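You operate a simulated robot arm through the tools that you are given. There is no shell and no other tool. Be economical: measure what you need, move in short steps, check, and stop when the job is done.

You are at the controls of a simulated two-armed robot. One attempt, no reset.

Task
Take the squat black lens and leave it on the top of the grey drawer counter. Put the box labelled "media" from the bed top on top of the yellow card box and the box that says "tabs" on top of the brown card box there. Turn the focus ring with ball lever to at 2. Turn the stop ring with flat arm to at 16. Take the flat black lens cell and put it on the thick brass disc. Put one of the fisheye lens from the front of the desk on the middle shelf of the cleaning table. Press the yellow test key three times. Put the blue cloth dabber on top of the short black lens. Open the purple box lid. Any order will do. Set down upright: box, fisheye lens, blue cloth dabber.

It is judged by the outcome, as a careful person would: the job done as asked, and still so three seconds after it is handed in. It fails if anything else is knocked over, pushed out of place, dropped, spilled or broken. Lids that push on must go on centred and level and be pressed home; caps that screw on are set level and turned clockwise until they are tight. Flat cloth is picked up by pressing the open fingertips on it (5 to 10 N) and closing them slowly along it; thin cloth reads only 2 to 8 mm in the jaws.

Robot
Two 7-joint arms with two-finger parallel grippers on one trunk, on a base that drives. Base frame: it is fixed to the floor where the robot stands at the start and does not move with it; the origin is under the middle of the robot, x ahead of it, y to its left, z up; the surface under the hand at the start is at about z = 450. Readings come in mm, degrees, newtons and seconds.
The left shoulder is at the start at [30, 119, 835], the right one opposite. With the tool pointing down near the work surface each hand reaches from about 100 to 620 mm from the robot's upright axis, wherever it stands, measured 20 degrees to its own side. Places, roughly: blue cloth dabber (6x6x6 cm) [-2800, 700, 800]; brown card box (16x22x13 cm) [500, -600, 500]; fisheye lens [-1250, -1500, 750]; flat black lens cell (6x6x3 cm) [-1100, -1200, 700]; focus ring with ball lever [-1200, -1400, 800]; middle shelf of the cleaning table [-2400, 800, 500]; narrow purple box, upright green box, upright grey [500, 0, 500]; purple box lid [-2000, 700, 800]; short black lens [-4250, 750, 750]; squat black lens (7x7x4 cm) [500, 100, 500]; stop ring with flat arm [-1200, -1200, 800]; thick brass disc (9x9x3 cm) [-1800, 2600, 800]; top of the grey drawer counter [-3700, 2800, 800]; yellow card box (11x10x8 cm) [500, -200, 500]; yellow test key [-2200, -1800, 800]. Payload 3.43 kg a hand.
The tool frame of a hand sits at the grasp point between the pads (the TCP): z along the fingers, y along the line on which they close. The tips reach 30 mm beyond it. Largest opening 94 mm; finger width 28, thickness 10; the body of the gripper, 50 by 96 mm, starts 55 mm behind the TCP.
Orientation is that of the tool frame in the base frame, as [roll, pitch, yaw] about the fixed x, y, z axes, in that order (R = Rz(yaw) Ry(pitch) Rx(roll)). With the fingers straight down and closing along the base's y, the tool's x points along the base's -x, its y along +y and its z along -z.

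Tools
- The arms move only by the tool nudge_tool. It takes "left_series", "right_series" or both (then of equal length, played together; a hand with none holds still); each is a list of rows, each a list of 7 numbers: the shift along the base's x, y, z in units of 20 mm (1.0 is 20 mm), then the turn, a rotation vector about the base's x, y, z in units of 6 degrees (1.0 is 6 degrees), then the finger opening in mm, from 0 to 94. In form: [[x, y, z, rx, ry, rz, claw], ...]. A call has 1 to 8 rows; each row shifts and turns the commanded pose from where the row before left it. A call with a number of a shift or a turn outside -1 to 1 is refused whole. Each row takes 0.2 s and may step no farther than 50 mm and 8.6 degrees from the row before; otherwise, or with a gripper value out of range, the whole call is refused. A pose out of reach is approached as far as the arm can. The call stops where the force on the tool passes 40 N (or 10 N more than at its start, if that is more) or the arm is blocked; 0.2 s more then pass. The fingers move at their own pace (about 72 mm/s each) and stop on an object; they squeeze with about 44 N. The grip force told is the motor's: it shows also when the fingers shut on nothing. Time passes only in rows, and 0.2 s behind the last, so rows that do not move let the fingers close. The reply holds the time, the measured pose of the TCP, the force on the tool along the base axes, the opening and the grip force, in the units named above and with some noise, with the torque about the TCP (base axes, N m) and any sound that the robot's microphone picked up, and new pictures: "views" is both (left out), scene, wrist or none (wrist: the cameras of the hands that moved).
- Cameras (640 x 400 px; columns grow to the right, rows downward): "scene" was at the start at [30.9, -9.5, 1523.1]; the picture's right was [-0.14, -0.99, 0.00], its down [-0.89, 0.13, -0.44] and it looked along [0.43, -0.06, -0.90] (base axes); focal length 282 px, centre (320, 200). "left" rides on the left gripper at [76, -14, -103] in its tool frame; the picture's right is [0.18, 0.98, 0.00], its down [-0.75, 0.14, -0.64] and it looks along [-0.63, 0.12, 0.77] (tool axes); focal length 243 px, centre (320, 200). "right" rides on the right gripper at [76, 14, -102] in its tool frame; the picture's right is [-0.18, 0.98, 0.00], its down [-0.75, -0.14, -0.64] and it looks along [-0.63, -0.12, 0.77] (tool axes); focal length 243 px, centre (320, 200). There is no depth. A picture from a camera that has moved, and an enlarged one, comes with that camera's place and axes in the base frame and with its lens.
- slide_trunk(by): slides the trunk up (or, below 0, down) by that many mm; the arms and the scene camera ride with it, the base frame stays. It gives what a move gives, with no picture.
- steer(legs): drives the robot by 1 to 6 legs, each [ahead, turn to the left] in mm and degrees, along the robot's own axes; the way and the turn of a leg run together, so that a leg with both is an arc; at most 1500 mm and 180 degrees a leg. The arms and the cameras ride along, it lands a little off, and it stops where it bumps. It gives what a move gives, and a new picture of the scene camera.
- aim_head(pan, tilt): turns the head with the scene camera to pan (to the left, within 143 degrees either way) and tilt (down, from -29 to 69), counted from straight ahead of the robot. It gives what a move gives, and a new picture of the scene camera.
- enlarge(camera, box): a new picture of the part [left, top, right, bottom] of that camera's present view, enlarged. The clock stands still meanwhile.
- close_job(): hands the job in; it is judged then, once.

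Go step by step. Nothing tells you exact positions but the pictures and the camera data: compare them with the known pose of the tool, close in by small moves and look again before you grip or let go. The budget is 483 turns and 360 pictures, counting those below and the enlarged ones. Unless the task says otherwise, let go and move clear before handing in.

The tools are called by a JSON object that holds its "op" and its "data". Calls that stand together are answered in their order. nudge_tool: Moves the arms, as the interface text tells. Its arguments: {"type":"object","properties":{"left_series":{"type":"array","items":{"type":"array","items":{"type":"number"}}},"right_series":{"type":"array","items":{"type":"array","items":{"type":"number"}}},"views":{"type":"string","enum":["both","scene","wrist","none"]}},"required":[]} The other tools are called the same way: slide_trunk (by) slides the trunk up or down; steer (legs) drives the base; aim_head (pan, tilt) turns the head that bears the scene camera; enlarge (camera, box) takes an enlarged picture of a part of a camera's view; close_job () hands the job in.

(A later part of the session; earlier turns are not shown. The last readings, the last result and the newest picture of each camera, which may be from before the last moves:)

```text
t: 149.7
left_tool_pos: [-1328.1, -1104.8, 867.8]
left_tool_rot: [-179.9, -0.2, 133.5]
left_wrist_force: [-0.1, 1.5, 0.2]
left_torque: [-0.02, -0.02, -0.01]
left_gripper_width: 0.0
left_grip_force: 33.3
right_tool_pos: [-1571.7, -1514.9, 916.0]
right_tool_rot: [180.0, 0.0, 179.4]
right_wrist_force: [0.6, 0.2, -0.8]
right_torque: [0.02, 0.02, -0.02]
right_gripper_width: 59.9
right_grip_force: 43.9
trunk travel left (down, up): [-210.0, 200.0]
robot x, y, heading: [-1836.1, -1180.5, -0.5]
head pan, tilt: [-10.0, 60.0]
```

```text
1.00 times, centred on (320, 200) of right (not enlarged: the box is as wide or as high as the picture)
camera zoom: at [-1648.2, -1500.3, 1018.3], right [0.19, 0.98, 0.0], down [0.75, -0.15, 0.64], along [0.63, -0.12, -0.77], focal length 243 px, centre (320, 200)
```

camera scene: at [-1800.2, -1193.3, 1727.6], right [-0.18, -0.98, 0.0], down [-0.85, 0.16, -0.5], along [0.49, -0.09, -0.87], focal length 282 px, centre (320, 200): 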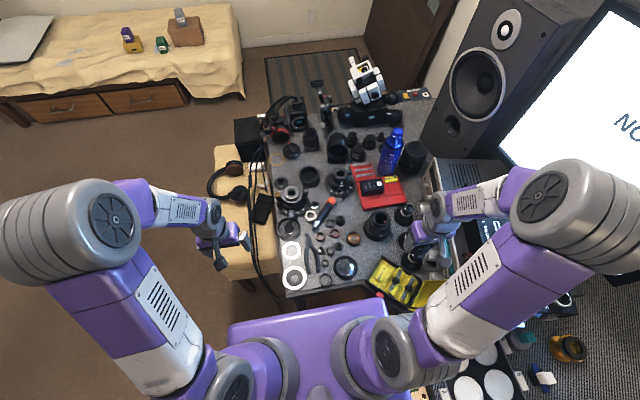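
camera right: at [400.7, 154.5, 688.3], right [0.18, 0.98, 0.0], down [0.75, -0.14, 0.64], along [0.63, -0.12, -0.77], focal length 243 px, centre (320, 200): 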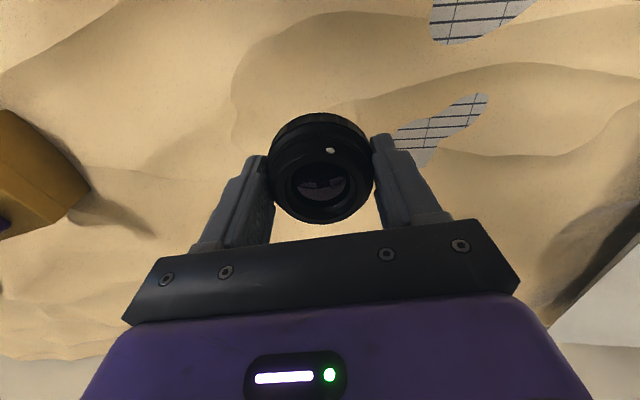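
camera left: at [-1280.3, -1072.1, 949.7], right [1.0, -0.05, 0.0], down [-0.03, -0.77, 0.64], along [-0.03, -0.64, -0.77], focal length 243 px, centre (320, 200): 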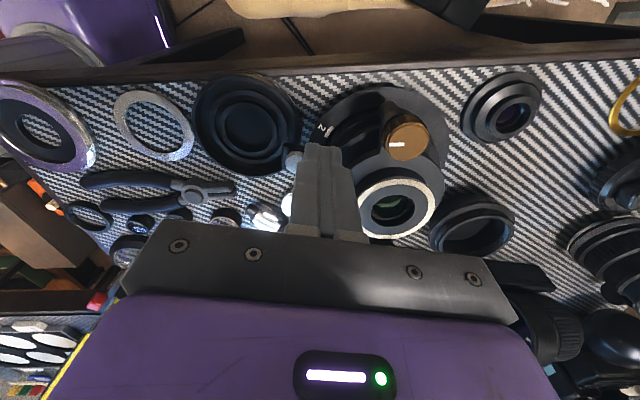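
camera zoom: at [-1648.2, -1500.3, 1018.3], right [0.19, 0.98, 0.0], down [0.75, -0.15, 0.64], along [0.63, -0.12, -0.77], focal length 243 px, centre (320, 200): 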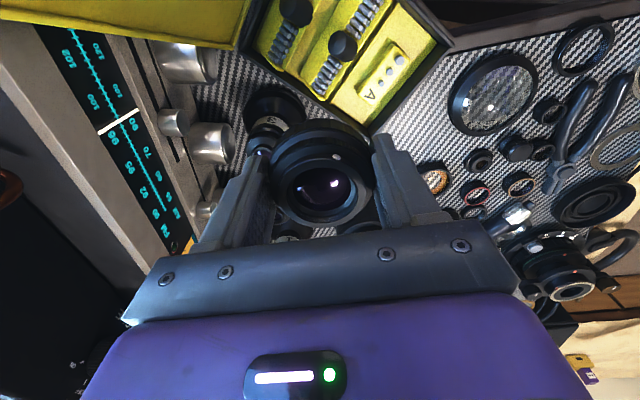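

Retreat the left hand to a carrying pose, then drive to the tap-test keypad.

{"op": "nudge_tool", "data": {"left_series": [[-1, 0.8, 0.5, 0, 0, 1, 0], [-1, 0.8, 0.5, 0, 0, 1, 0], [-1, 0.8, 0, 0, 0, 1, 0], [-1, 0.8, 0, 0, 0, 1, 0], [-1, 0.8, 0, 0, 0, 1, 0], [-1, 0.8, 0, 0, 0, 1, 0], [-1, 0.8, 0, 0, 0, 1, 0], [-1, 0, 0, 0, 0, 0.6, 0]], "views": "none"}}

{"op": "steer", "data": {"legs": [[-500, 0], [0, -90]]}}

{"op": "aim_head", "data": {"pan": 0, "tilt": 55}}

```text
t: 151.5
left_tool_pos: [-1489.7, -993.5, 888.0]
left_tool_rot: [-179.9, -0.2, 179.1]
left_wrist_force: [0.6, 0.6, 0.0]
left_torque: [-0.01, -0.02, 0.01]
left_gripper_width: 0.0
left_grip_force: 32.8
right_tool_pos: [-1572.1, -1515.8, 915.6]
right_tool_rot: [179.9, 0.0, 179.5]
right_wrist_force: [0.4, -0.1, -0.7]
right_torque: [0.03, 0.03, 0.0]
right_gripper_width: 59.9
right_grip_force: 43.6
trunk travel left (down, up): [-210.0, 200.0]
robot x, y, heading: [-1834.2, -1180.2, -0.6]
head pan, tilt: [-10.0, 60.0]
```

```text
t: 153.1
left_tool_pos: [-1647.6, -990.8, 887.9]
left_tool_rot: [-179.9, -0.1, 179.0]
left_wrist_force: [-0.3, 0.0, 0.2]
left_torque: [-0.03, -0.02, 0.0]
left_gripper_width: 0.0
left_grip_force: 33.3
right_tool_pos: [-1715.8, -1513.2, 920.4]
right_tool_rot: [-179.5, 2.8, -179.4]
right_wrist_force: [8.0, 0.1, 6.1]
right_torque: [-0.26, -0.13, 0.28]
right_gripper_width: 58.6
right_grip_force: 44.2
trunk travel left (down, up): [-210.0, 200.0]
robot x, y, heading: [-1993.1, -1181.1, -0.6]
head pan, tilt: [-10.0, 60.0]
stopped in leg 1: the force on the tool passed its limit at 68 N (the readings are from after the stop); the commanded pose is now the measured one
camera scene: at [-1961.0, -1190.6, 1637.6], right [-0.18, -0.98, 0.0], down [-0.85, 0.16, -0.5], along [0.49, -0.09, -0.87], focal length 282 px, centre (320, 200)
```

scene: 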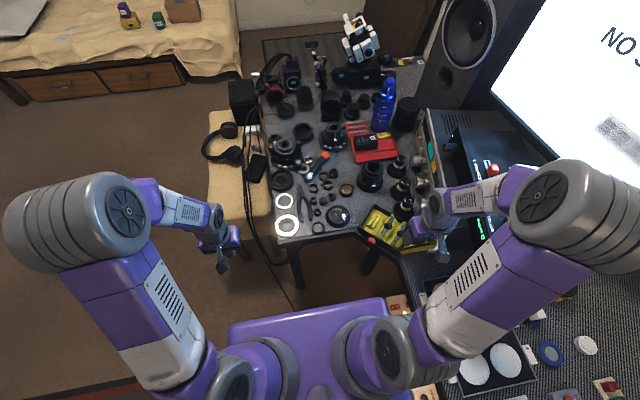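

```text
t: 153.8
left_tool_pos: [-1646.9, -991.9, 888.1]
left_tool_rot: [-179.9, -0.2, 179.0]
left_wrist_force: [-0.5, -0.3, 0.1]
left_torque: [0.05, -0.02, 0.0]
left_gripper_width: 0.0
left_grip_force: 33.0
right_tool_pos: [-1717.0, -1511.7, 918.2]
right_tool_rot: [-179.4, 2.3, -179.6]
right_wrist_force: [9.3, 6.4, 1.9]
right_torque: [0.01, -0.26, 0.31]
right_gripper_width: 58.4
right_grip_force: 44.2
trunk travel left (down, up): [-210.0, 200.0]
robot x, y, heading: [-1995.3, -1178.5, -0.3]
head pan, tilt: [0.0, 55.0]
camera scene: at [-1951.5, -1179.0, 1643.6], right [-0.01, -1.0, 0.0], down [-0.82, 0.01, -0.57], along [0.57, -0.01, -0.82], focal length 282 px, centre (320, 200)
```

scene: 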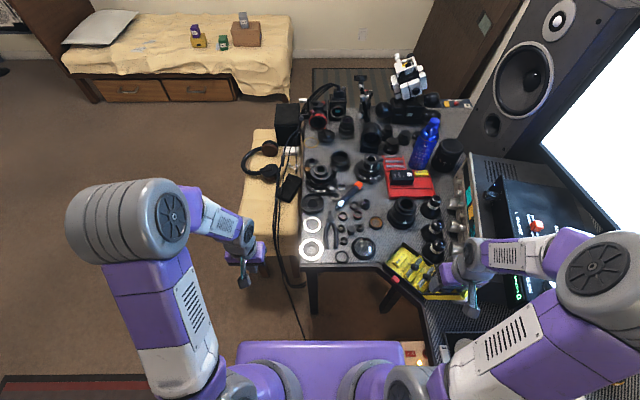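

The right hand bumped the open lid of the yellow case. Check it.

{"op": "enlarge", "data": {"camera": "scene", "box": [350, 220, 500, 320]}}

{"op": "enlarge", "data": {"camera": "right", "box": [0, 0, 640, 400]}}

```text
4.00 times, centred on (425, 270) of scene
camera zoom: at [-1951.5, -1179.0, 1643.6], right [-0.01, -1.0, 0.0], down [-0.82, 0.01, -0.57], along [0.57, -0.01, -0.82], focal length 1127 px, centre (-100, -80)
```

zoom: 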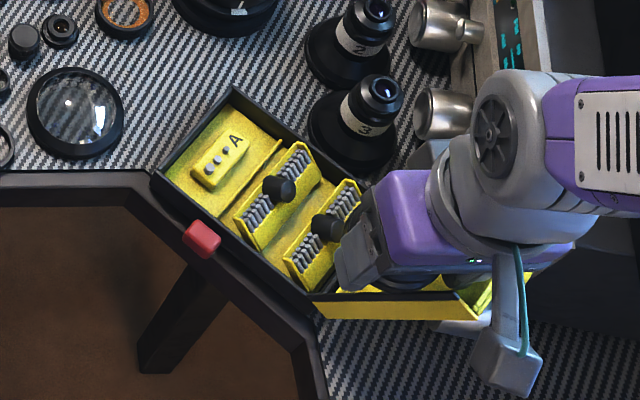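

```text
1.00 times, centred on (320, 200) of right (not enlarged: the box is as wide or as high as the picture)
camera zoom: at [-1797.4, -1498.9, 1018.0], right [0.18, 0.98, 0.0], down [0.73, -0.13, 0.67], along [0.66, -0.12, -0.74], focal length 243 px, centre (320, 200)
```

zoom: 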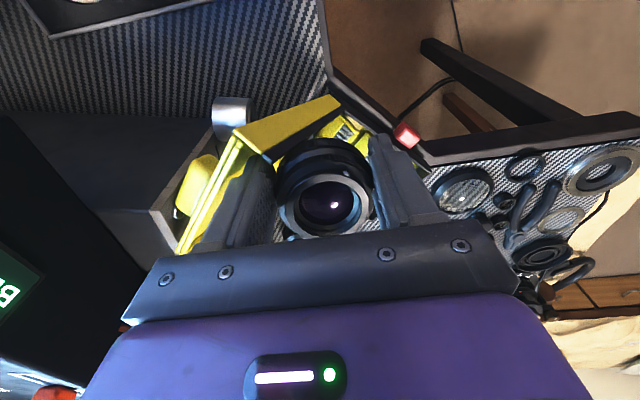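

The case looks in place; the lens is only leaning on the lid. Move the right hand forward off it, then straight up.

{"op": "nudge_tool", "data": {"right_series": [[0.5, 0, 0, 0, 0, 0, 0], [0.5, 0, 0, 0, -0.4, 0, 0], [0.5, 0, 0.3, 0, 0, 0, 0], [0.3, 0, 1, 0, 0, 0, 0], [0, 0, 1, 0, 0, 0, 0], [0, 0, 1, 0, 0, 0, 0], [0, 0, 1, 0, 0, 0, 0], [0, 0, 1, 0, 0, 0, 0]], "views": "none"}}

{"op": "nudge_tool", "data": {"right_series": [[0, 0, 1, 0, 0, 0, 0], [0, 0, 1, 0, 0, 0, 0], [0, 0, 1, 0, 0, 0, 0], [0, 0, 1, 0, 0, 0, 0], [0, 0, 1, 0, 0, 0, 0]], "views": "both"}}

{"op": "enlarge", "data": {"camera": "scene", "box": [350, 220, 500, 320]}}

```text
t: 155.6
left_tool_pos: [-1646.6, -991.3, 887.8]
left_tool_rot: [-179.9, -0.2, 179.0]
left_wrist_force: [0.6, 0.9, 0.4]
left_torque: [0.02, 0.03, 0.01]
left_gripper_width: 0.0
left_grip_force: 33.0
right_tool_pos: [-1681.2, -1514.3, 1023.4]
right_tool_rot: [-179.5, 4.6, -179.6]
right_wrist_force: [-1.5, 0.7, -2.2]
right_torque: [-0.02, -0.01, 0.01]
right_gripper_width: 58.4
right_grip_force: 43.7
trunk travel left (down, up): [-210.0, 200.0]
robot x, y, heading: [-1996.7, -1179.2, -0.8]
head pan, tilt: [0.0, 55.0]
```

```text
t: 156.8
left_tool_pos: [-1647.3, -991.2, 887.9]
left_tool_rot: [-179.9, -0.2, 179.0]
left_wrist_force: [0.1, -0.5, 0.9]
left_torque: [0.0, 0.01, -0.01]
left_gripper_width: 0.0
left_grip_force: 33.0
right_tool_pos: [-1681.0, -1512.1, 1125.2]
right_tool_rot: [-179.7, 4.8, -179.6]
right_wrist_force: [0.1, 0.8, -1.6]
right_torque: [0.02, 0.02, 0.02]
right_gripper_width: 58.6
right_grip_force: 43.1
trunk travel left (down, up): [-210.0, 200.0]
robot x, y, heading: [-1994.7, -1176.8, -0.6]
head pan, tilt: [0.0, 55.0]
camera scene: at [-1952.8, -1179.9, 1643.6], right [-0.01, -1.0, 0.0], down [-0.82, 0.01, -0.57], along [0.57, -0.01, -0.82], focal length 282 px, centre (320, 200)
camera right: at [-1766.2, -1498.9, 1221.0], right [0.18, 0.98, 0.01], down [0.7, -0.13, 0.7], along [0.69, -0.12, -0.71], focal length 243 px, centre (320, 200)
```

scene: 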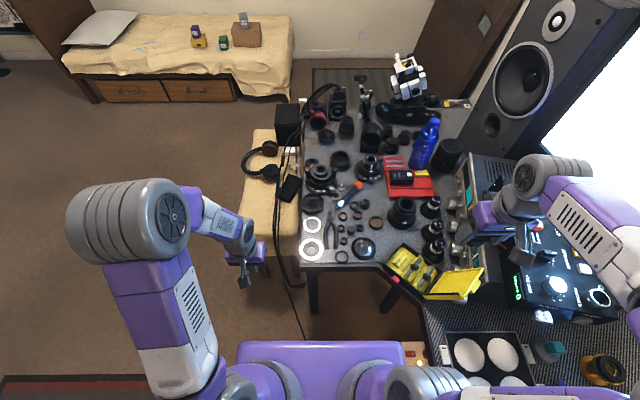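
right: 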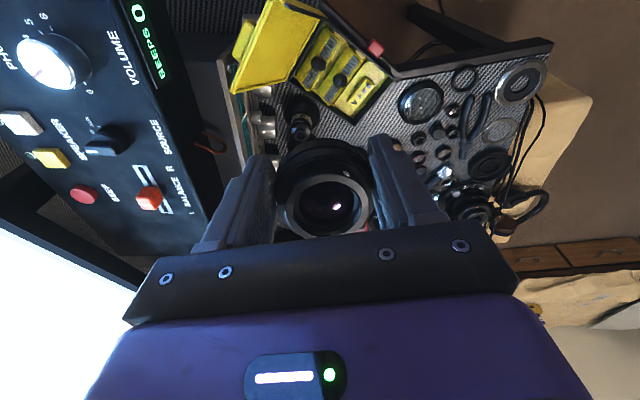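

```text
4.00 times, centred on (425, 270) of scene
camera zoom: at [-1952.8, -1179.9, 1643.6], right [-0.01, -1.0, 0.0], down [-0.82, 0.01, -0.57], along [0.57, -0.01, -0.82], focal length 1127 px, centre (-100, -80)
```

zoom: 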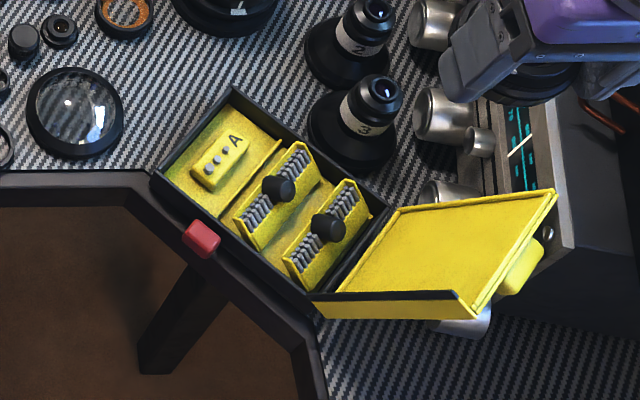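

Everything is upright and in place. Level the right hand and continue backing out at this safe height.

{"op": "nudge_tool", "data": {"right_series": [[-0.5, 0, 0, 0, 0.8, 0, 0], [-0.5, 0, 0, 0, 0, 0, 0], [-0.5, 0, 0, 0, 0, 0, 0]], "views": "wrist"}}

{"op": "steer", "data": {"legs": [[-340, 0], [0, -90]]}}

```text
t: 157.6
left_tool_pos: [-1646.3, -991.8, 888.0]
left_tool_rot: [-179.8, -0.2, 179.0]
left_wrist_force: [-0.1, 0.4, 0.2]
left_torque: [-0.01, 0.0, 0.0]
left_gripper_width: 0.0
left_grip_force: 33.2
right_tool_pos: [-1711.7, -1513.4, 1125.8]
right_tool_rot: [-179.6, -0.1, -179.6]
right_wrist_force: [-0.2, -0.1, -1.0]
right_torque: [-0.02, 0.01, 0.0]
right_gripper_width: 58.4
right_grip_force: 44.2
trunk travel left (down, up): [-210.0, 200.0]
robot x, y, heading: [-1994.3, -1178.2, -0.6]
head pan, tilt: [0.0, 55.0]
camera right: at [-1788.7, -1499.0, 1228.1], right [0.18, 0.98, -0.01], down [0.76, -0.13, 0.64], along [0.63, -0.12, -0.77], focal length 243 px, centre (320, 200)
```

right: 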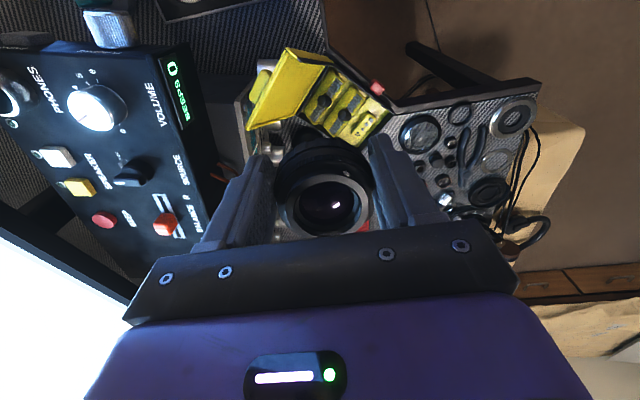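

```text
t: 163.7
left_tool_pos: [-2147.2, -1524.7, 887.6]
left_tool_rot: [-179.8, -0.2, 88.8]
left_wrist_force: [0.1, -0.3, -0.4]
left_torque: [0.02, -0.02, -0.02]
left_gripper_width: 0.2
left_grip_force: 33.1
right_tool_pos: [-2668.3, -1456.7, 1125.4]
right_tool_rot: [-179.6, 0.0, 90.3]
right_wrist_force: [0.3, 0.7, -0.9]
right_torque: [0.04, 0.02, -0.03]
right_gripper_width: 58.1
right_grip_force: 43.9
trunk travel left (down, up): [-210.0, 200.0]
robot x, y, heading: [-2334.1, -1171.7, -90.9]
head pan, tilt: [0.0, 55.0]
camera scene: at [-2334.6, -1218.5, 1643.6], right [-1.0, 0.01, 0.0], down [0.01, 0.82, -0.57], along [-0.01, -0.57, -0.82], focal length 282 px, centre (320, 200)
```

scene: 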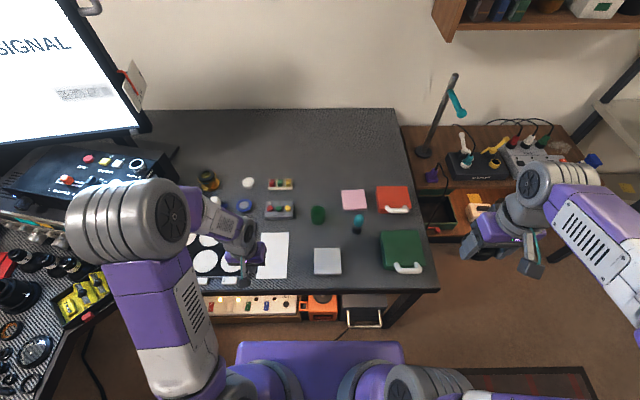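

{"op": "enlarge", "data": {"camera": "scene", "box": [220, 160, 330, 240]}}

```text
5.00 times, centred on (275, 200) of scene
camera zoom: at [-2334.6, -1218.5, 1643.6], right [-1.0, 0.01, 0.0], down [0.01, 0.82, -0.57], along [-0.01, -0.57, -0.82], focal length 1409 px, centre (545, 200)
```

zoom: 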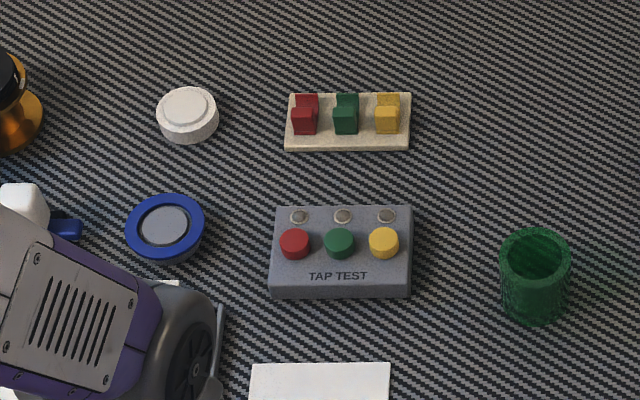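

Yellow key ≈ [-2226,-1783], z≈780. Drive 100 mm forward.

{"op": "steer", "data": {"legs": [[100, 0]]}}

```text
t: 164.8
left_tool_pos: [-2148.9, -1624.5, 886.9]
left_tool_rot: [-179.9, -0.2, 88.9]
left_wrist_force: [0.3, 0.4, -0.4]
left_torque: [0.02, -0.01, -0.02]
left_gripper_width: 0.3
left_grip_force: 33.2
right_tool_pos: [-2671.1, -1558.3, 1126.3]
right_tool_rot: [-179.5, -0.1, 90.2]
right_wrist_force: [-0.5, -0.3, -0.9]
right_torque: [0.04, -0.01, -0.02]
right_gripper_width: 58.4
right_grip_force: 44.4
trunk travel left (down, up): [-210.0, 200.0]
robot x, y, heading: [-2335.1, -1273.3, -90.9]
head pan, tilt: [0.0, 55.0]
camera scene: at [-2335.8, -1320.4, 1643.6], right [-1.0, 0.01, 0.0], down [0.01, 0.82, -0.57], along [-0.01, -0.57, -0.82], focal length 282 px, centre (320, 200)
```

scene: 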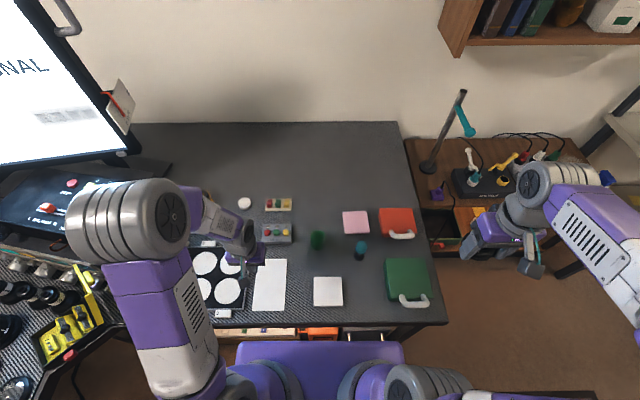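

{"op": "nudge_tool", "data": {"left_series": [[-0.48, -1, 0, 0, 0, 0, 0], [-0.48, -1, 0, 0, 0, 0, 0], [-0.48, -1, 0, 0, 0, 0, 0], [-0.48, -1, 0, 0, 0, 0, 0], [-0.48, -1, -0.2, 0, 0, 0, 0], [-0.48, -1, -0.2, 0, 0, 0, 0], [-0.48, -0.7, -0.2, 0, 0, 0, 0]], "views": "wrist"}}

{"op": "enlarge", "data": {"camera": "scene", "box": [220, 190, 330, 270]}}

```text
t: 166.4
left_tool_pos: [-2215.5, -1756.4, 874.3]
left_tool_rot: [-179.9, -0.1, 88.8]
left_wrist_force: [-0.2, -0.1, -0.5]
left_torque: [-0.01, 0.01, 0.02]
left_gripper_width: 0.0
left_grip_force: 33.1
right_tool_pos: [-2671.3, -1557.7, 1124.1]
right_tool_rot: [-179.6, -0.2, 90.3]
right_wrist_force: [0.1, 0.4, -0.4]
right_torque: [0.0, 0.02, -0.02]
right_gripper_width: 58.2
right_grip_force: 44.0
trunk travel left (down, up): [-210.0, 200.0]
robot x, y, heading: [-2334.6, -1276.7, -90.6]
head pan, tilt: [0.0, 55.0]
camera left: at [-2229.4, -1681.5, 978.2], right [0.99, 0.16, 0.0], down [0.13, -0.76, 0.64], along [0.1, -0.63, -0.77], focal length 243 px, centre (320, 200)
```

left: 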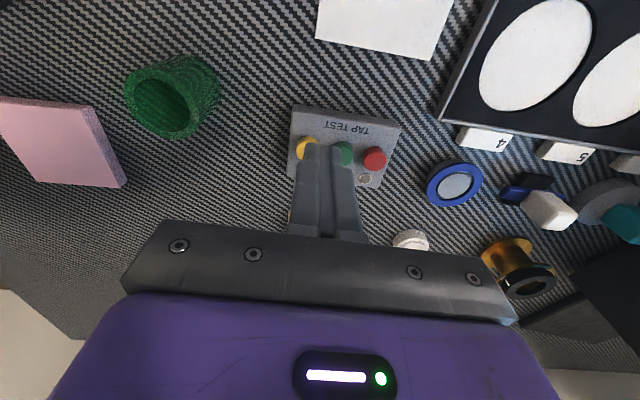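

```text
5.00 times, centred on (275, 230) of scene
camera zoom: at [-2336.0, -1319.4, 1643.6], right [-1.0, 0.01, 0.0], down [0.01, 0.82, -0.57], along [-0.01, -0.57, -0.82], focal length 1409 px, centre (545, 50)
```

zoom: 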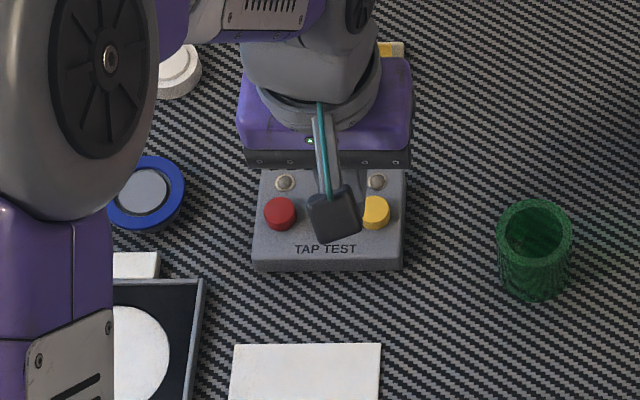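

Position the closed fingertips over the yellow key and descend close.

{"op": "nudge_tool", "data": {"left_series": [[-0.55, -0.7, 0, 0, 0, 0, 0], [0, -0.65, -0.6, 0, 0, 0, 0], [0, 0, -0.8, 0, 0, 0, 0], [0, 0, -0.8, 0, 0, 0, 0], [0, 0, -0.4, 0, 0, 0, 0], [0, 0, 0, 0, 0, 0, 0]], "views": "wrist"}}

{"op": "enlarge", "data": {"camera": "left", "box": [240, 80, 440, 240]}}

{"op": "enlarge", "data": {"camera": "scene", "box": [250, 200, 320, 260]}}

```text
t: 167.8
left_tool_pos: [-2225.9, -1786.0, 823.2]
left_tool_rot: [-179.9, -0.1, 88.8]
left_wrist_force: [-0.5, -0.4, -0.4]
left_torque: [0.01, -0.02, 0.03]
left_gripper_width: 0.3
left_grip_force: 32.9
right_tool_pos: [-2671.3, -1557.2, 1125.7]
right_tool_rot: [-179.6, 0.0, 90.2]
right_wrist_force: [-0.7, -0.2, -0.7]
right_torque: [0.01, -0.01, 0.02]
right_gripper_width: 58.4
right_grip_force: 43.8
trunk travel left (down, up): [-210.0, 200.0]
robot x, y, heading: [-2336.3, -1276.5, -90.7]
head pan, tilt: [0.0, 55.0]
camera left: at [-2241.0, -1709.2, 927.0], right [0.99, 0.16, 0.0], down [0.13, -0.76, 0.64], along [0.1, -0.63, -0.77], focal length 243 px, centre (320, 200)
```

left: 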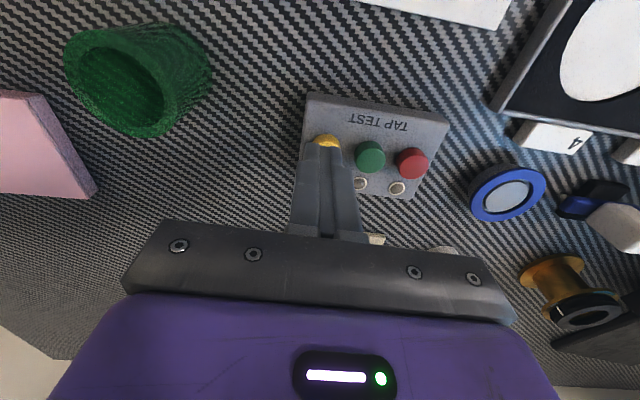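

```text
2.50 times, centred on (340, 160) of left
camera zoom: at [-2241.0, -1709.2, 927.0], right [0.99, 0.16, 0.0], down [0.13, -0.76, 0.64], along [0.1, -0.63, -0.77], focal length 606 px, centre (270, 300)
```

zoom: 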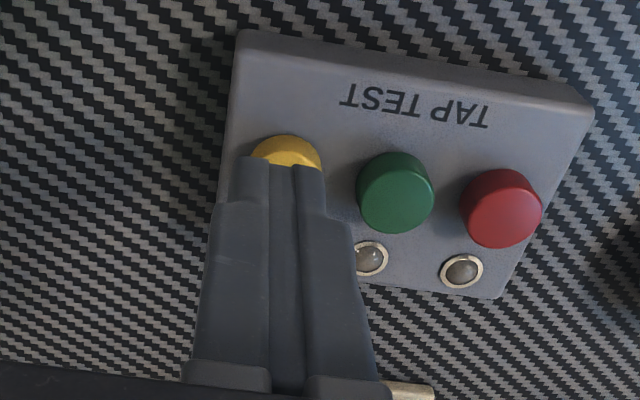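

```text
6.67 times, centred on (285, 230) of scene
camera zoom: at [-2335.8, -1319.0, 1643.6], right [-1.0, 0.01, 0.0], down [0.01, 0.82, -0.57], along [-0.01, -0.57, -0.82], focal length 1878 px, centre (553, 0)
```

zoom: 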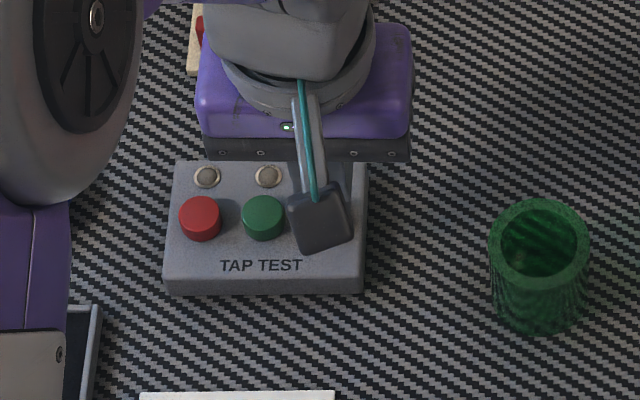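

Centred on the key. Press slowly and watch force and sound.

{"op": "nudge_tool", "data": {"left_series": [[0, 0.05, -0.2, 0, 0, 0, 0], [0, 0, -0.2, 0, 0, 0, 0], [0, 0, -0.1, 0, 0, 0, 0], [0, 0, -0.1, 0, 0, 0, 0]], "views": "none"}}

```text
t: 168.8
left_tool_pos: [-2228.0, -1783.0, 811.4]
left_tool_rot: [-179.9, 0.0, 88.9]
left_wrist_force: [0.7, -0.8, -0.4]
left_torque: [-0.02, -0.02, 0.0]
left_gripper_width: 0.2
left_grip_force: 32.3
right_tool_pos: [-2670.9, -1556.4, 1125.4]
right_tool_rot: [-179.6, 0.0, 90.0]
right_wrist_force: [0.4, 0.0, -1.0]
right_torque: [0.04, 0.02, 0.0]
right_gripper_width: 58.3
right_grip_force: 44.2
trunk travel left (down, up): [-210.0, 200.0]
robot x, y, heading: [-2339.3, -1280.9, -90.5]
head pan, tilt: [0.0, 55.0]
```

{"op": "nudge_tool", "data": {"left_series": [[0, 0, -0.1, 0, 0, 0, 0], [0, 0, -0.1, 0, 0, 0, 0], [0, 0, -0.05, 0, 0, 0, 0]], "views": "none"}}

```text
t: 169.6
left_tool_pos: [-2228.2, -1784.4, 806.2]
left_tool_rot: [-180.0, -0.2, 88.8]
left_wrist_force: [-0.2, -0.7, 0.0]
left_torque: [-0.01, -0.01, -0.02]
left_gripper_width: 0.0
left_grip_force: 33.1
right_tool_pos: [-2670.2, -1556.4, 1125.4]
right_tool_rot: [-179.7, 0.1, 90.0]
right_wrist_force: [0.2, 0.1, -1.6]
right_torque: [0.03, 0.04, 0.02]
right_gripper_width: 58.6
right_grip_force: 44.3
trunk travel left (down, up): [-210.0, 200.0]
robot x, y, heading: [-2333.3, -1276.6, -90.9]
head pan, tilt: [0.0, 55.0]
```

{"op": "nudge_tool", "data": {"left_series": [[0, 0, -0.1, 0, 0, 0, 0], [0, 0, -0.1, 0, 0, 0, 0], [0, 0, -0.05, 0, 0, 0, 0]], "views": "none"}}

```text
t: 170.4
left_tool_pos: [-2228.1, -1784.1, 802.5]
left_tool_rot: [-180.0, -0.2, 88.8]
left_wrist_force: [0.2, -1.0, 1.7]
left_torque: [-0.03, 0.01, 0.02]
left_gripper_width: 0.1
left_grip_force: 32.9
right_tool_pos: [-2670.1, -1557.2, 1125.3]
right_tool_rot: [-179.5, -0.1, 90.3]
right_wrist_force: [0.3, 0.0, -1.3]
right_torque: [0.03, 0.0, 0.0]
right_gripper_width: 58.3
right_grip_force: 44.4
trunk travel left (down, up): [-210.0, 200.0]
robot x, y, heading: [-2335.5, -1274.7, -90.6]
head pan, tilt: [0.0, 55.0]
```

{"op": "nudge_tool", "data": {"left_series": [[0, 0, -0.05, 0, 0, 0, 0], [0, 0, -0.05, 0, 0, 0, 0], [0, 0, -0.05, 0, 0, 0, 0]], "views": "none"}}

{"op": "enlarge", "data": {"camera": "scene", "box": [250, 200, 320, 260]}}

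```text
t: 171.2
left_tool_pos: [-2228.8, -1783.4, 798.8]
left_tool_rot: [-179.9, -0.3, 88.7]
left_wrist_force: [-0.3, 2.5, 5.3]
left_torque: [0.03, 0.03, -0.02]
left_gripper_width: 0.2
left_grip_force: 32.9
right_tool_pos: [-2669.5, -1556.5, 1125.9]
right_tool_rot: [-179.6, 0.0, 90.2]
right_wrist_force: [0.3, 1.2, -0.2]
right_torque: [0.02, 0.0, -0.01]
right_gripper_width: 58.5
right_grip_force: 44.5
trunk travel left (down, up): [-210.0, 200.0]
robot x, y, heading: [-2333.4, -1275.1, -90.7]
head pan, tilt: [0.0, 55.0]
heard: click
```

```text
6.67 times, centred on (285, 230) of scene
camera zoom: at [-2335.9, -1318.2, 1643.7], right [-1.0, 0.01, 0.0], down [0.01, 0.82, -0.57], along [-0.01, -0.57, -0.82], focal length 1878 px, centre (553, 0)
```

zoom: 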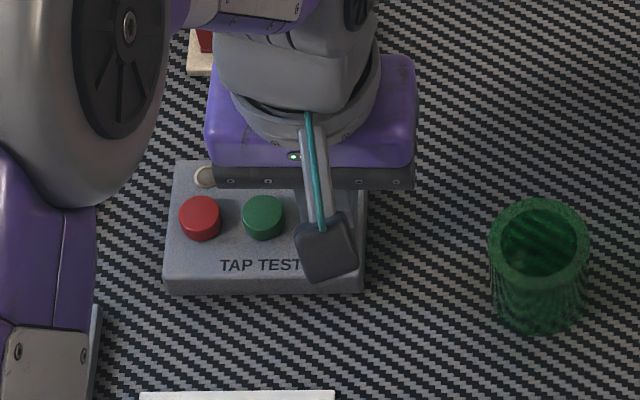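

Click heard (press 1). Release fully, then press again by the same depth.

{"op": "nudge_tool", "data": {"left_series": [[0, 0, 0.4, 0, 0, 0, 0], [0, 0, 0.2, 0, 0, 0, 0], [0, 0, 0, 0, 0, 0, 0], [0, 0, 0, 0, 0, 0, 0]], "views": "none"}}

{"op": "aim_head", "data": {"pan": 45, "tilt": 40}}

```text
t: 172.2
left_tool_pos: [-2227.1, -1784.6, 811.9]
left_tool_rot: [-179.9, -0.2, 88.8]
left_wrist_force: [-0.9, -0.5, -0.2]
left_torque: [0.0, -0.01, 0.0]
left_gripper_width: 0.0
left_grip_force: 33.2
right_tool_pos: [-2670.1, -1556.6, 1125.4]
right_tool_rot: [-179.6, 0.0, 90.1]
right_wrist_force: [1.2, -0.3, -0.4]
right_torque: [0.01, 0.01, -0.03]
right_gripper_width: 58.2
right_grip_force: 43.7
trunk travel left (down, up): [-210.0, 200.0]
robot x, y, heading: [-2337.4, -1276.3, -90.6]
head pan, tilt: [0.0, 55.0]
```

```text
t: 173.4
left_tool_pos: [-2227.3, -1785.8, 810.8]
left_tool_rot: [-179.9, -0.2, 88.8]
left_wrist_force: [0.1, 0.4, 0.3]
left_torque: [0.03, -0.02, 0.0]
left_gripper_width: 0.1
left_grip_force: 32.8
right_tool_pos: [-2670.5, -1557.2, 1126.2]
right_tool_rot: [-179.7, 0.0, 90.0]
right_wrist_force: [-0.1, -0.2, -1.2]
right_torque: [-0.02, 0.0, -0.02]
right_gripper_width: 58.2
right_grip_force: 43.8
trunk travel left (down, up): [-210.0, 200.0]
robot x, y, heading: [-2335.1, -1278.4, -90.8]
head pan, tilt: [45.0, 40.0]
camera scene: at [-2275.6, -1307.9, 1664.3], right [-0.72, -0.7, 0.0], down [-0.45, 0.46, -0.77], along [0.53, -0.55, -0.64], focal length 282 px, centre (320, 200)
```

scene: 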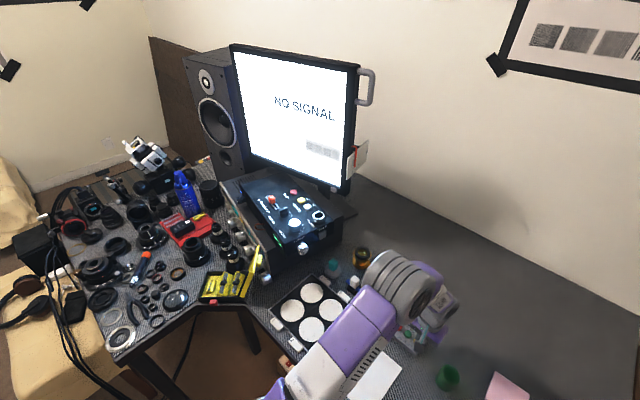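

{"op": "enlarge", "data": {"camera": "scene", "box": [240, 170, 360, 270]}}

{"op": "nudge_tool", "data": {"left_series": [[0, 0, -0.35, 0, 0, 0, 0], [0, 0, -0.1, 0, 0, 0, 0], [0, 0, -0.08, 0, 0, 0, 0], [0, 0, -0.07, 0, 0, 0, 0]], "views": "none"}}

```text
4.00 times, centred on (300, 220) of scene
camera zoom: at [-2275.6, -1307.9, 1664.3], right [-0.72, -0.7, 0.0], down [-0.45, 0.46, -0.77], along [0.53, -0.55, -0.64], focal length 1127 px, centre (400, 120)
```

zoom: 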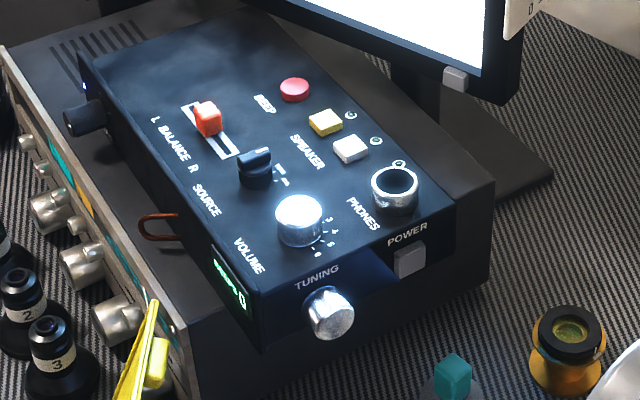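

```text
t: 174.4
left_tool_pos: [-2226.5, -1784.0, 799.6]
left_tool_rot: [-180.0, -0.1, 88.8]
left_wrist_force: [2.1, -0.1, 6.1]
left_torque: [-0.06, -0.07, -0.03]
left_gripper_width: 0.0
left_grip_force: 32.6
right_tool_pos: [-2670.3, -1556.3, 1125.0]
right_tool_rot: [-179.6, 0.1, 90.2]
right_wrist_force: [0.1, -0.4, -1.5]
right_torque: [0.03, -0.01, 0.0]
right_gripper_width: 58.3
right_grip_force: 43.9
trunk travel left (down, up): [-210.0, 200.0]
robot x, y, heading: [-2330.3, -1278.5, -90.7]
head pan, tilt: [45.0, 40.0]
heard: click
```

Second click. Release and press a third time, then release.

{"op": "nudge_tool", "data": {"left_series": [[0, 0, 0.4, 0, 0, 0, 0], [0, 0, 0.2, 0, 0, 0, 0], [0, 0, 0, 0, 0, 0, 0], [0, 0, 0, 0, 0, 0, 0]], "views": "none"}}

{"op": "nudge_tool", "data": {"left_series": [[0, 0, -0.35, 0, 0, 0, 0], [0, 0, -0.1, 0, 0, 0, 0], [0, 0, -0.08, 0, 0, 0, 0], [0, 0, -0.07, 0, 0, 0, 0]], "views": "none"}}

```text
t: 175.4
left_tool_pos: [-2227.7, -1784.4, 811.5]
left_tool_rot: [-179.8, -0.2, 88.8]
left_wrist_force: [-0.6, 0.0, -0.4]
left_torque: [0.02, -0.01, 0.03]
left_gripper_width: 0.0
left_grip_force: 32.9
right_tool_pos: [-2669.4, -1556.1, 1125.5]
right_tool_rot: [-179.6, 0.0, 90.1]
right_wrist_force: [0.4, 0.5, -0.7]
right_torque: [0.03, 0.01, -0.03]
right_gripper_width: 58.1
right_grip_force: 43.6
trunk travel left (down, up): [-210.0, 200.0]
robot x, y, heading: [-2331.6, -1275.5, -90.7]
head pan, tilt: [45.0, 40.0]
```

```text
t: 176.4
left_tool_pos: [-2229.0, -1784.7, 799.1]
left_tool_rot: [-180.0, -0.1, 88.7]
left_wrist_force: [-0.9, 2.0, 4.6]
left_torque: [0.04, 0.06, -0.03]
left_gripper_width: 0.1
left_grip_force: 32.2
right_tool_pos: [-2670.6, -1556.5, 1125.3]
right_tool_rot: [-179.5, -0.1, 90.1]
right_wrist_force: [-0.1, -0.3, -1.6]
right_torque: [0.02, 0.0, -0.01]
right_gripper_width: 58.3
right_grip_force: 44.1
trunk travel left (down, up): [-210.0, 200.0]
robot x, y, heading: [-2333.5, -1276.9, -90.6]
head pan, tilt: [45.0, 40.0]
heard: click
```

Three clicks. Raise and retract the left hand, then back away and look toward the other areas.

{"op": "nudge_tool", "data": {"left_series": [[0, 0, 1, 0, 0, 0, 0], [0, 0, 1, 0, 0, 0, 0], [0, 0, 1, 0, 0, 0, 0], [0, 0, 1, 0, 0, 0, 0], [0.4, 1, 1, 0, 0, 0, 0], [0.4, 1, 0, 0, 0, 0, 0], [0.4, 1, 0, 0, 0, 0, 0], [0.4, 1, 0, 0, 0, 0, 0]], "views": "none"}}

{"op": "nudge_tool", "data": {"left_series": [[0.4, 1, 0, 0, 0, 0, 0], [0.4, 1, 0, 0, 0, 0, 0], [0.4, 1, 0, 0, 0, 0, 0], [0.4, 1, 0, 0, 0, 0, 0]], "views": "none"}}

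{"op": "steer", "data": {"legs": [[-400, 0], [0, 180]]}}

{"op": "aim_head", "data": {"pan": 0, "tilt": 20}}

```text
t: 178.2
left_tool_pos: [-2195.4, -1704.7, 899.2]
left_tool_rot: [-179.9, 0.0, 88.7]
left_wrist_force: [0.9, 0.1, -0.2]
left_torque: [-0.01, -0.01, 0.0]
left_gripper_width: 0.0
left_grip_force: 33.4
right_tool_pos: [-2671.3, -1557.3, 1126.2]
right_tool_rot: [-179.5, 0.0, 90.0]
right_wrist_force: [0.0, 0.3, -0.4]
right_torque: [0.02, -0.01, -0.02]
right_gripper_width: 58.4
right_grip_force: 44.0
trunk travel left (down, up): [-210.0, 200.0]
robot x, y, heading: [-2329.5, -1276.7, -91.1]
head pan, tilt: [45.0, 40.0]
```

```text
t: 179.2
left_tool_pos: [-2163.1, -1625.5, 900.6]
left_tool_rot: [-180.0, -0.1, 88.9]
left_wrist_force: [0.2, 0.7, 0.2]
left_torque: [0.01, -0.02, -0.03]
left_gripper_width: 0.0
left_grip_force: 33.1
right_tool_pos: [-2669.6, -1556.0, 1125.2]
right_tool_rot: [-179.6, 0.0, 90.2]
right_wrist_force: [0.0, -0.9, -1.3]
right_torque: [0.0, 0.0, 0.01]
right_gripper_width: 58.6
right_grip_force: 43.7
trunk travel left (down, up): [-210.0, 200.0]
robot x, y, heading: [-2333.7, -1273.3, -90.7]
head pan, tilt: [45.0, 40.0]
```

```text
t: 189.1
left_tool_pos: [-2515.9, -535.9, 899.6]
left_tool_rot: [-180.0, -0.2, -89.0]
left_wrist_force: [-0.2, -0.3, -0.2]
left_torque: [0.0, 0.02, 0.02]
left_gripper_width: 0.0
left_grip_force: 33.1
right_tool_pos: [-2007.4, -583.7, 1124.7]
right_tool_rot: [-179.6, 0.1, -87.6]
right_wrist_force: [-0.2, 0.9, -1.6]
right_torque: [-0.05, 0.01, -0.01]
right_gripper_width: 58.8
right_grip_force: 44.5
trunk travel left (down, up): [-210.0, 200.0]
robot x, y, heading: [-2333.8, -877.9, 91.3]
head pan, tilt: [45.0, 40.0]
camera scene: at [-2392.0, -850.3, 1664.3], right [0.69, 0.73, 0.0], down [0.47, -0.44, -0.77], along [-0.56, 0.53, -0.64], focal length 282 px, centre (320, 200)
```

scene: 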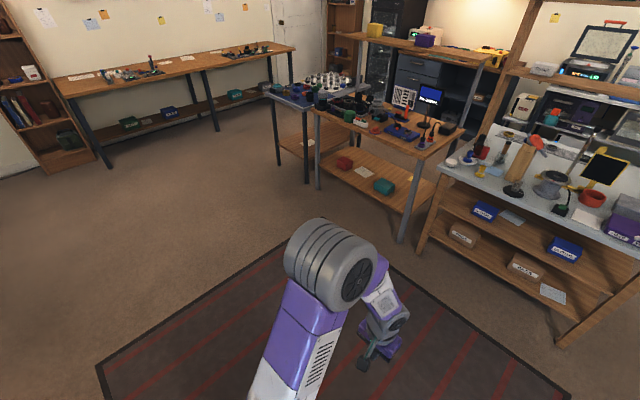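

```text
t: 190.2
left_tool_pos: [-2516.5, -536.6, 898.7]
left_tool_rot: [-179.8, -0.3, -89.0]
left_wrist_force: [0.2, -0.1, 0.2]
left_torque: [-0.02, 0.01, 0.03]
left_gripper_width: 0.0
left_grip_force: 32.8
right_tool_pos: [-2005.9, -583.7, 1126.1]
right_tool_rot: [-179.7, 0.0, -87.7]
right_wrist_force: [0.3, -0.1, -1.2]
right_torque: [0.0, -0.03, -0.02]
right_gripper_width: 58.4
right_grip_force: 43.8
trunk travel left (down, up): [-210.0, 200.0]
robot x, y, heading: [-2334.1, -879.7, 91.6]
head pan, tilt: [0.0, 20.0]
camera scene: at [-2332.8, -815.7, 1695.7], right [1.0, 0.03, 0.0], down [0.01, -0.34, -0.94], along [-0.03, 0.94, -0.34], focal length 282 px, centre (320, 200)
```

scene: 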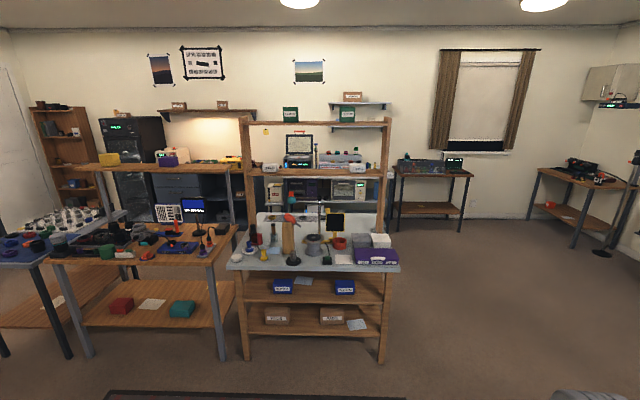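

{"op": "enlarge", "data": {"camera": "scene", "box": [215, 190, 415, 290]}}

{"op": "enlarge", "data": {"camera": "scene", "box": [0, 180, 240, 330]}}

{"op": "enlarge", "data": {"camera": "scene", "box": [60, 110, 240, 220]}}

```text
3.20 times, centred on (315, 240) of scene
camera zoom: at [-2332.8, -815.7, 1695.7], right [1.0, 0.03, 0.0], down [0.01, -0.34, -0.94], along [-0.03, 0.94, -0.34], focal length 902 px, centre (336, 72)
```

zoom: 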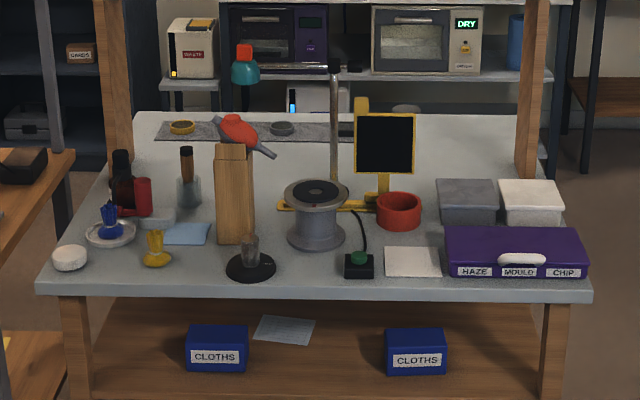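

```text
2.67 times, centred on (120, 255) of scene
camera zoom: at [-2332.8, -815.7, 1695.7], right [1.0, 0.03, 0.0], down [0.01, -0.34, -0.94], along [-0.03, 0.94, -0.34], focal length 751 px, centre (853, 53)
```

zoom: 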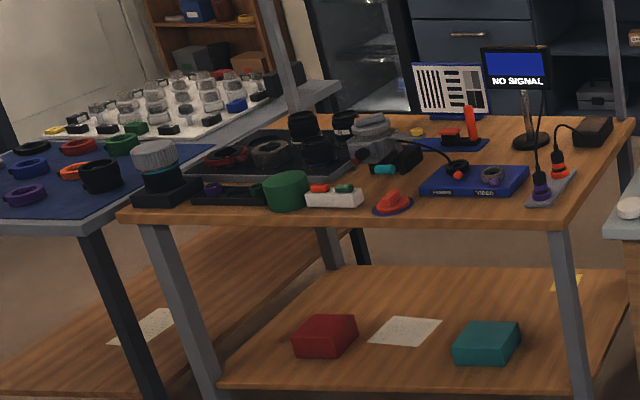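

```text
3.56 times, centred on (150, 165) of scene
camera zoom: at [-2332.8, -815.7, 1695.7], right [1.0, 0.03, 0.0], down [0.01, -0.34, -0.94], along [-0.03, 0.94, -0.34], focal length 1002 px, centre (924, 324)
```

zoom: 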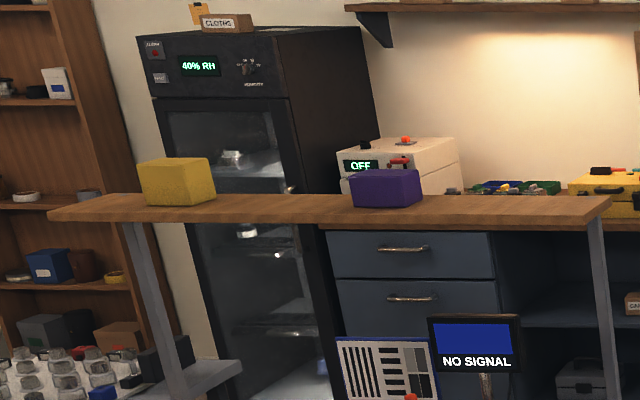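

I see the cleaning table with the dabber (~[-2838,749]) and purple box (~[-2046,686]). The drawer counter is along the far wall; I'll go around the right side to the aisle behind.

{"op": "steer", "data": {"legs": [[0, -51], [1300, 0], [0, 50], [1000, 0]]}}

{"op": "aim_head", "data": {"pan": 35, "tilt": 20}}

```text
t: 206.0
left_tool_pos: [-1545.9, 1325.4, 899.2]
left_tool_rot: [-179.9, -0.2, -90.2]
left_wrist_force: [0.2, 0.2, -0.6]
left_torque: [0.0, -0.01, 0.01]
left_gripper_width: 0.0
left_grip_force: 33.1
right_tool_pos: [-1037.1, 1267.5, 1125.1]
right_tool_rot: [-179.7, -0.2, -88.7]
right_wrist_force: [0.3, 0.3, -1.3]
right_torque: [-0.04, -0.01, 0.01]
right_gripper_width: 58.6
right_grip_force: 44.1
trunk travel left (down, up): [-210.0, 200.0]
robot x, y, heading: [-1365.3, 979.4, 90.3]
head pan, tilt: [0.0, 20.0]
camera scene: at [-1367.7, 1042.6, 1695.7], right [1.0, 0.01, 0.0], down [0.0, -0.34, -0.94], along [-0.01, 0.94, -0.34], focal length 282 px, centre (320, 200)
```

scene: 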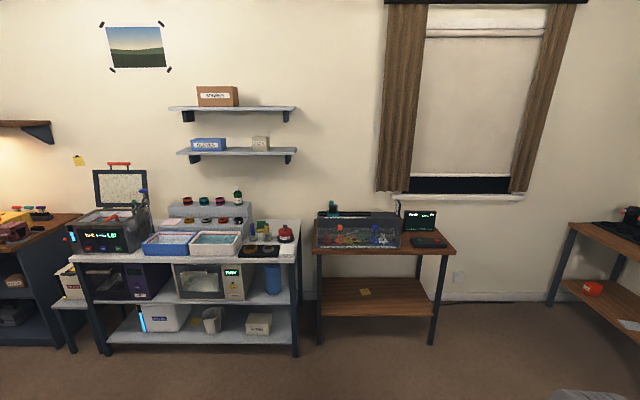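

```text
t: 207.0
left_tool_pos: [-1546.0, 1325.1, 899.3]
left_tool_rot: [-179.9, -0.2, -90.0]
left_wrist_force: [-0.3, 0.1, -0.4]
left_torque: [-0.01, -0.01, -0.01]
left_gripper_width: 0.0
left_grip_force: 33.1
right_tool_pos: [-1037.6, 1268.6, 1126.5]
right_tool_rot: [-179.7, 0.0, -88.6]
right_wrist_force: [-0.1, 0.0, -0.4]
right_torque: [-0.04, 0.03, -0.01]
right_gripper_width: 58.7
right_grip_force: 44.0
trunk travel left (down, up): [-210.0, 200.0]
robot x, y, heading: [-1367.5, 978.4, 90.3]
head pan, tilt: [35.0, 20.0]
camera scene: at [-1421.0, 1025.1, 1695.7], right [0.82, 0.58, 0.0], down [0.2, -0.28, -0.94], along [-0.54, 0.77, -0.34], focal length 282 px, centre (320, 200)
```

scene: 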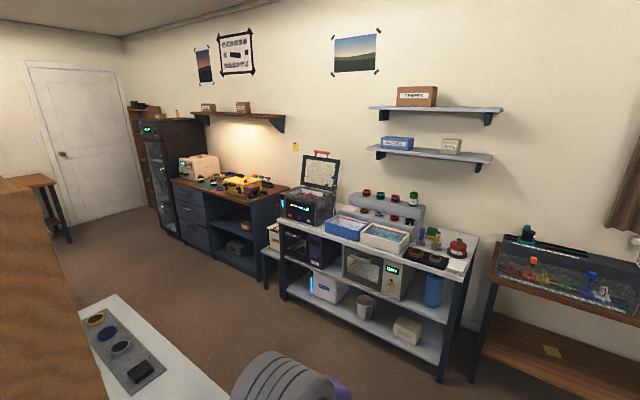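

{"op": "enlarge", "data": {"camera": "scene", "box": [160, 140, 300, 240]}}

{"op": "enlarge", "data": {"camera": "scene", "box": [380, 200, 500, 290]}}

{"op": "steer", "data": {"legs": [[750, 0], [0, 90], [900, 0]]}}

```text
4.00 times, centred on (230, 190) of scene
camera zoom: at [-1421.0, 1025.1, 1695.7], right [0.82, 0.58, 0.0], down [0.2, -0.28, -0.94], along [-0.54, 0.77, -0.34], focal length 1127 px, centre (680, 240)
```

zoom: 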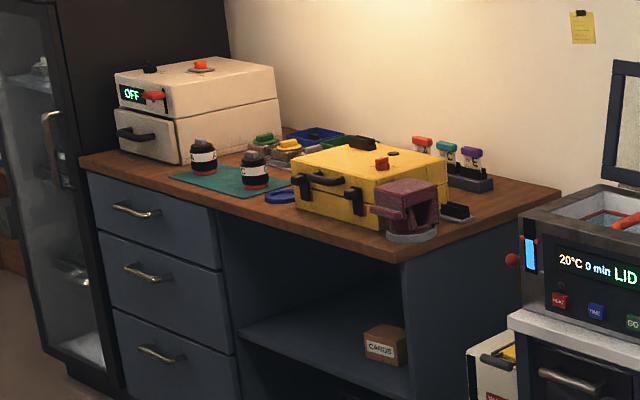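

```text
4.44 times, centred on (440, 245) of scene
camera zoom: at [-1421.0, 1025.1, 1695.7], right [0.82, 0.58, 0.0], down [0.2, -0.28, -0.94], along [-0.54, 0.77, -0.34], focal length 1252 px, centre (-213, 0)
```

zoom: 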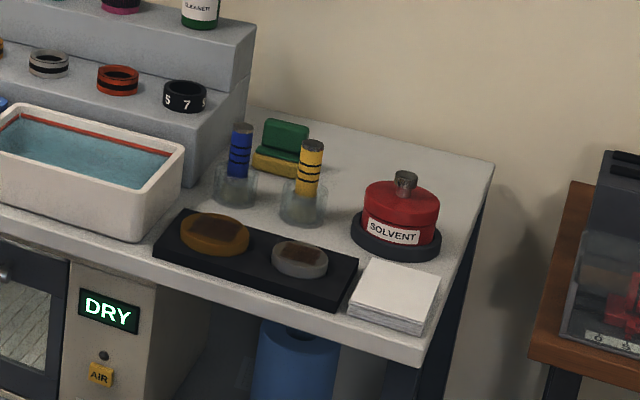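

```text
t: 219.3
left_tool_pos: [-2607.0, 1541.4, 899.2]
left_tool_rot: [-179.9, -0.1, 0.1]
left_wrist_force: [-0.8, -0.2, -0.3]
left_torque: [-0.01, 0.0, -0.02]
left_gripper_width: 0.0
left_grip_force: 33.7
right_tool_pos: [-2550.7, 2050.8, 1125.8]
right_tool_rot: [-179.6, 0.0, 1.4]
right_wrist_force: [-0.5, -1.3, -0.3]
right_torque: [-0.01, -0.05, 0.01]
right_gripper_width: 58.5
right_grip_force: 44.0
trunk travel left (down, up): [-210.0, 200.0]
robot x, y, heading: [-2260.0, 1721.5, -179.6]
head pan, tilt: [35.0, 20.0]
camera scene: at [-2308.6, 1665.8, 1695.7], right [-0.58, 0.81, 0.0], down [0.28, 0.2, -0.94], along [-0.76, -0.55, -0.34], focal length 282 px, centre (320, 200)
```

scene: 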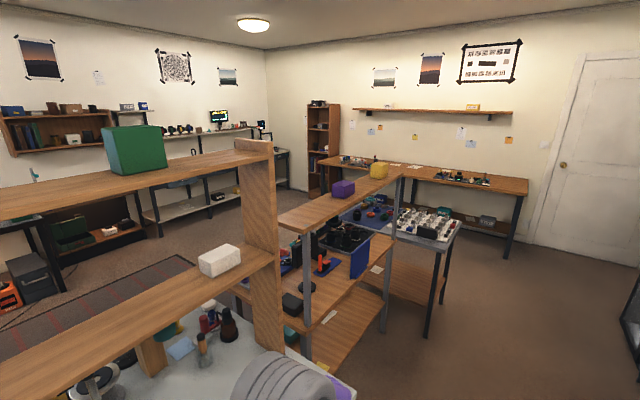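

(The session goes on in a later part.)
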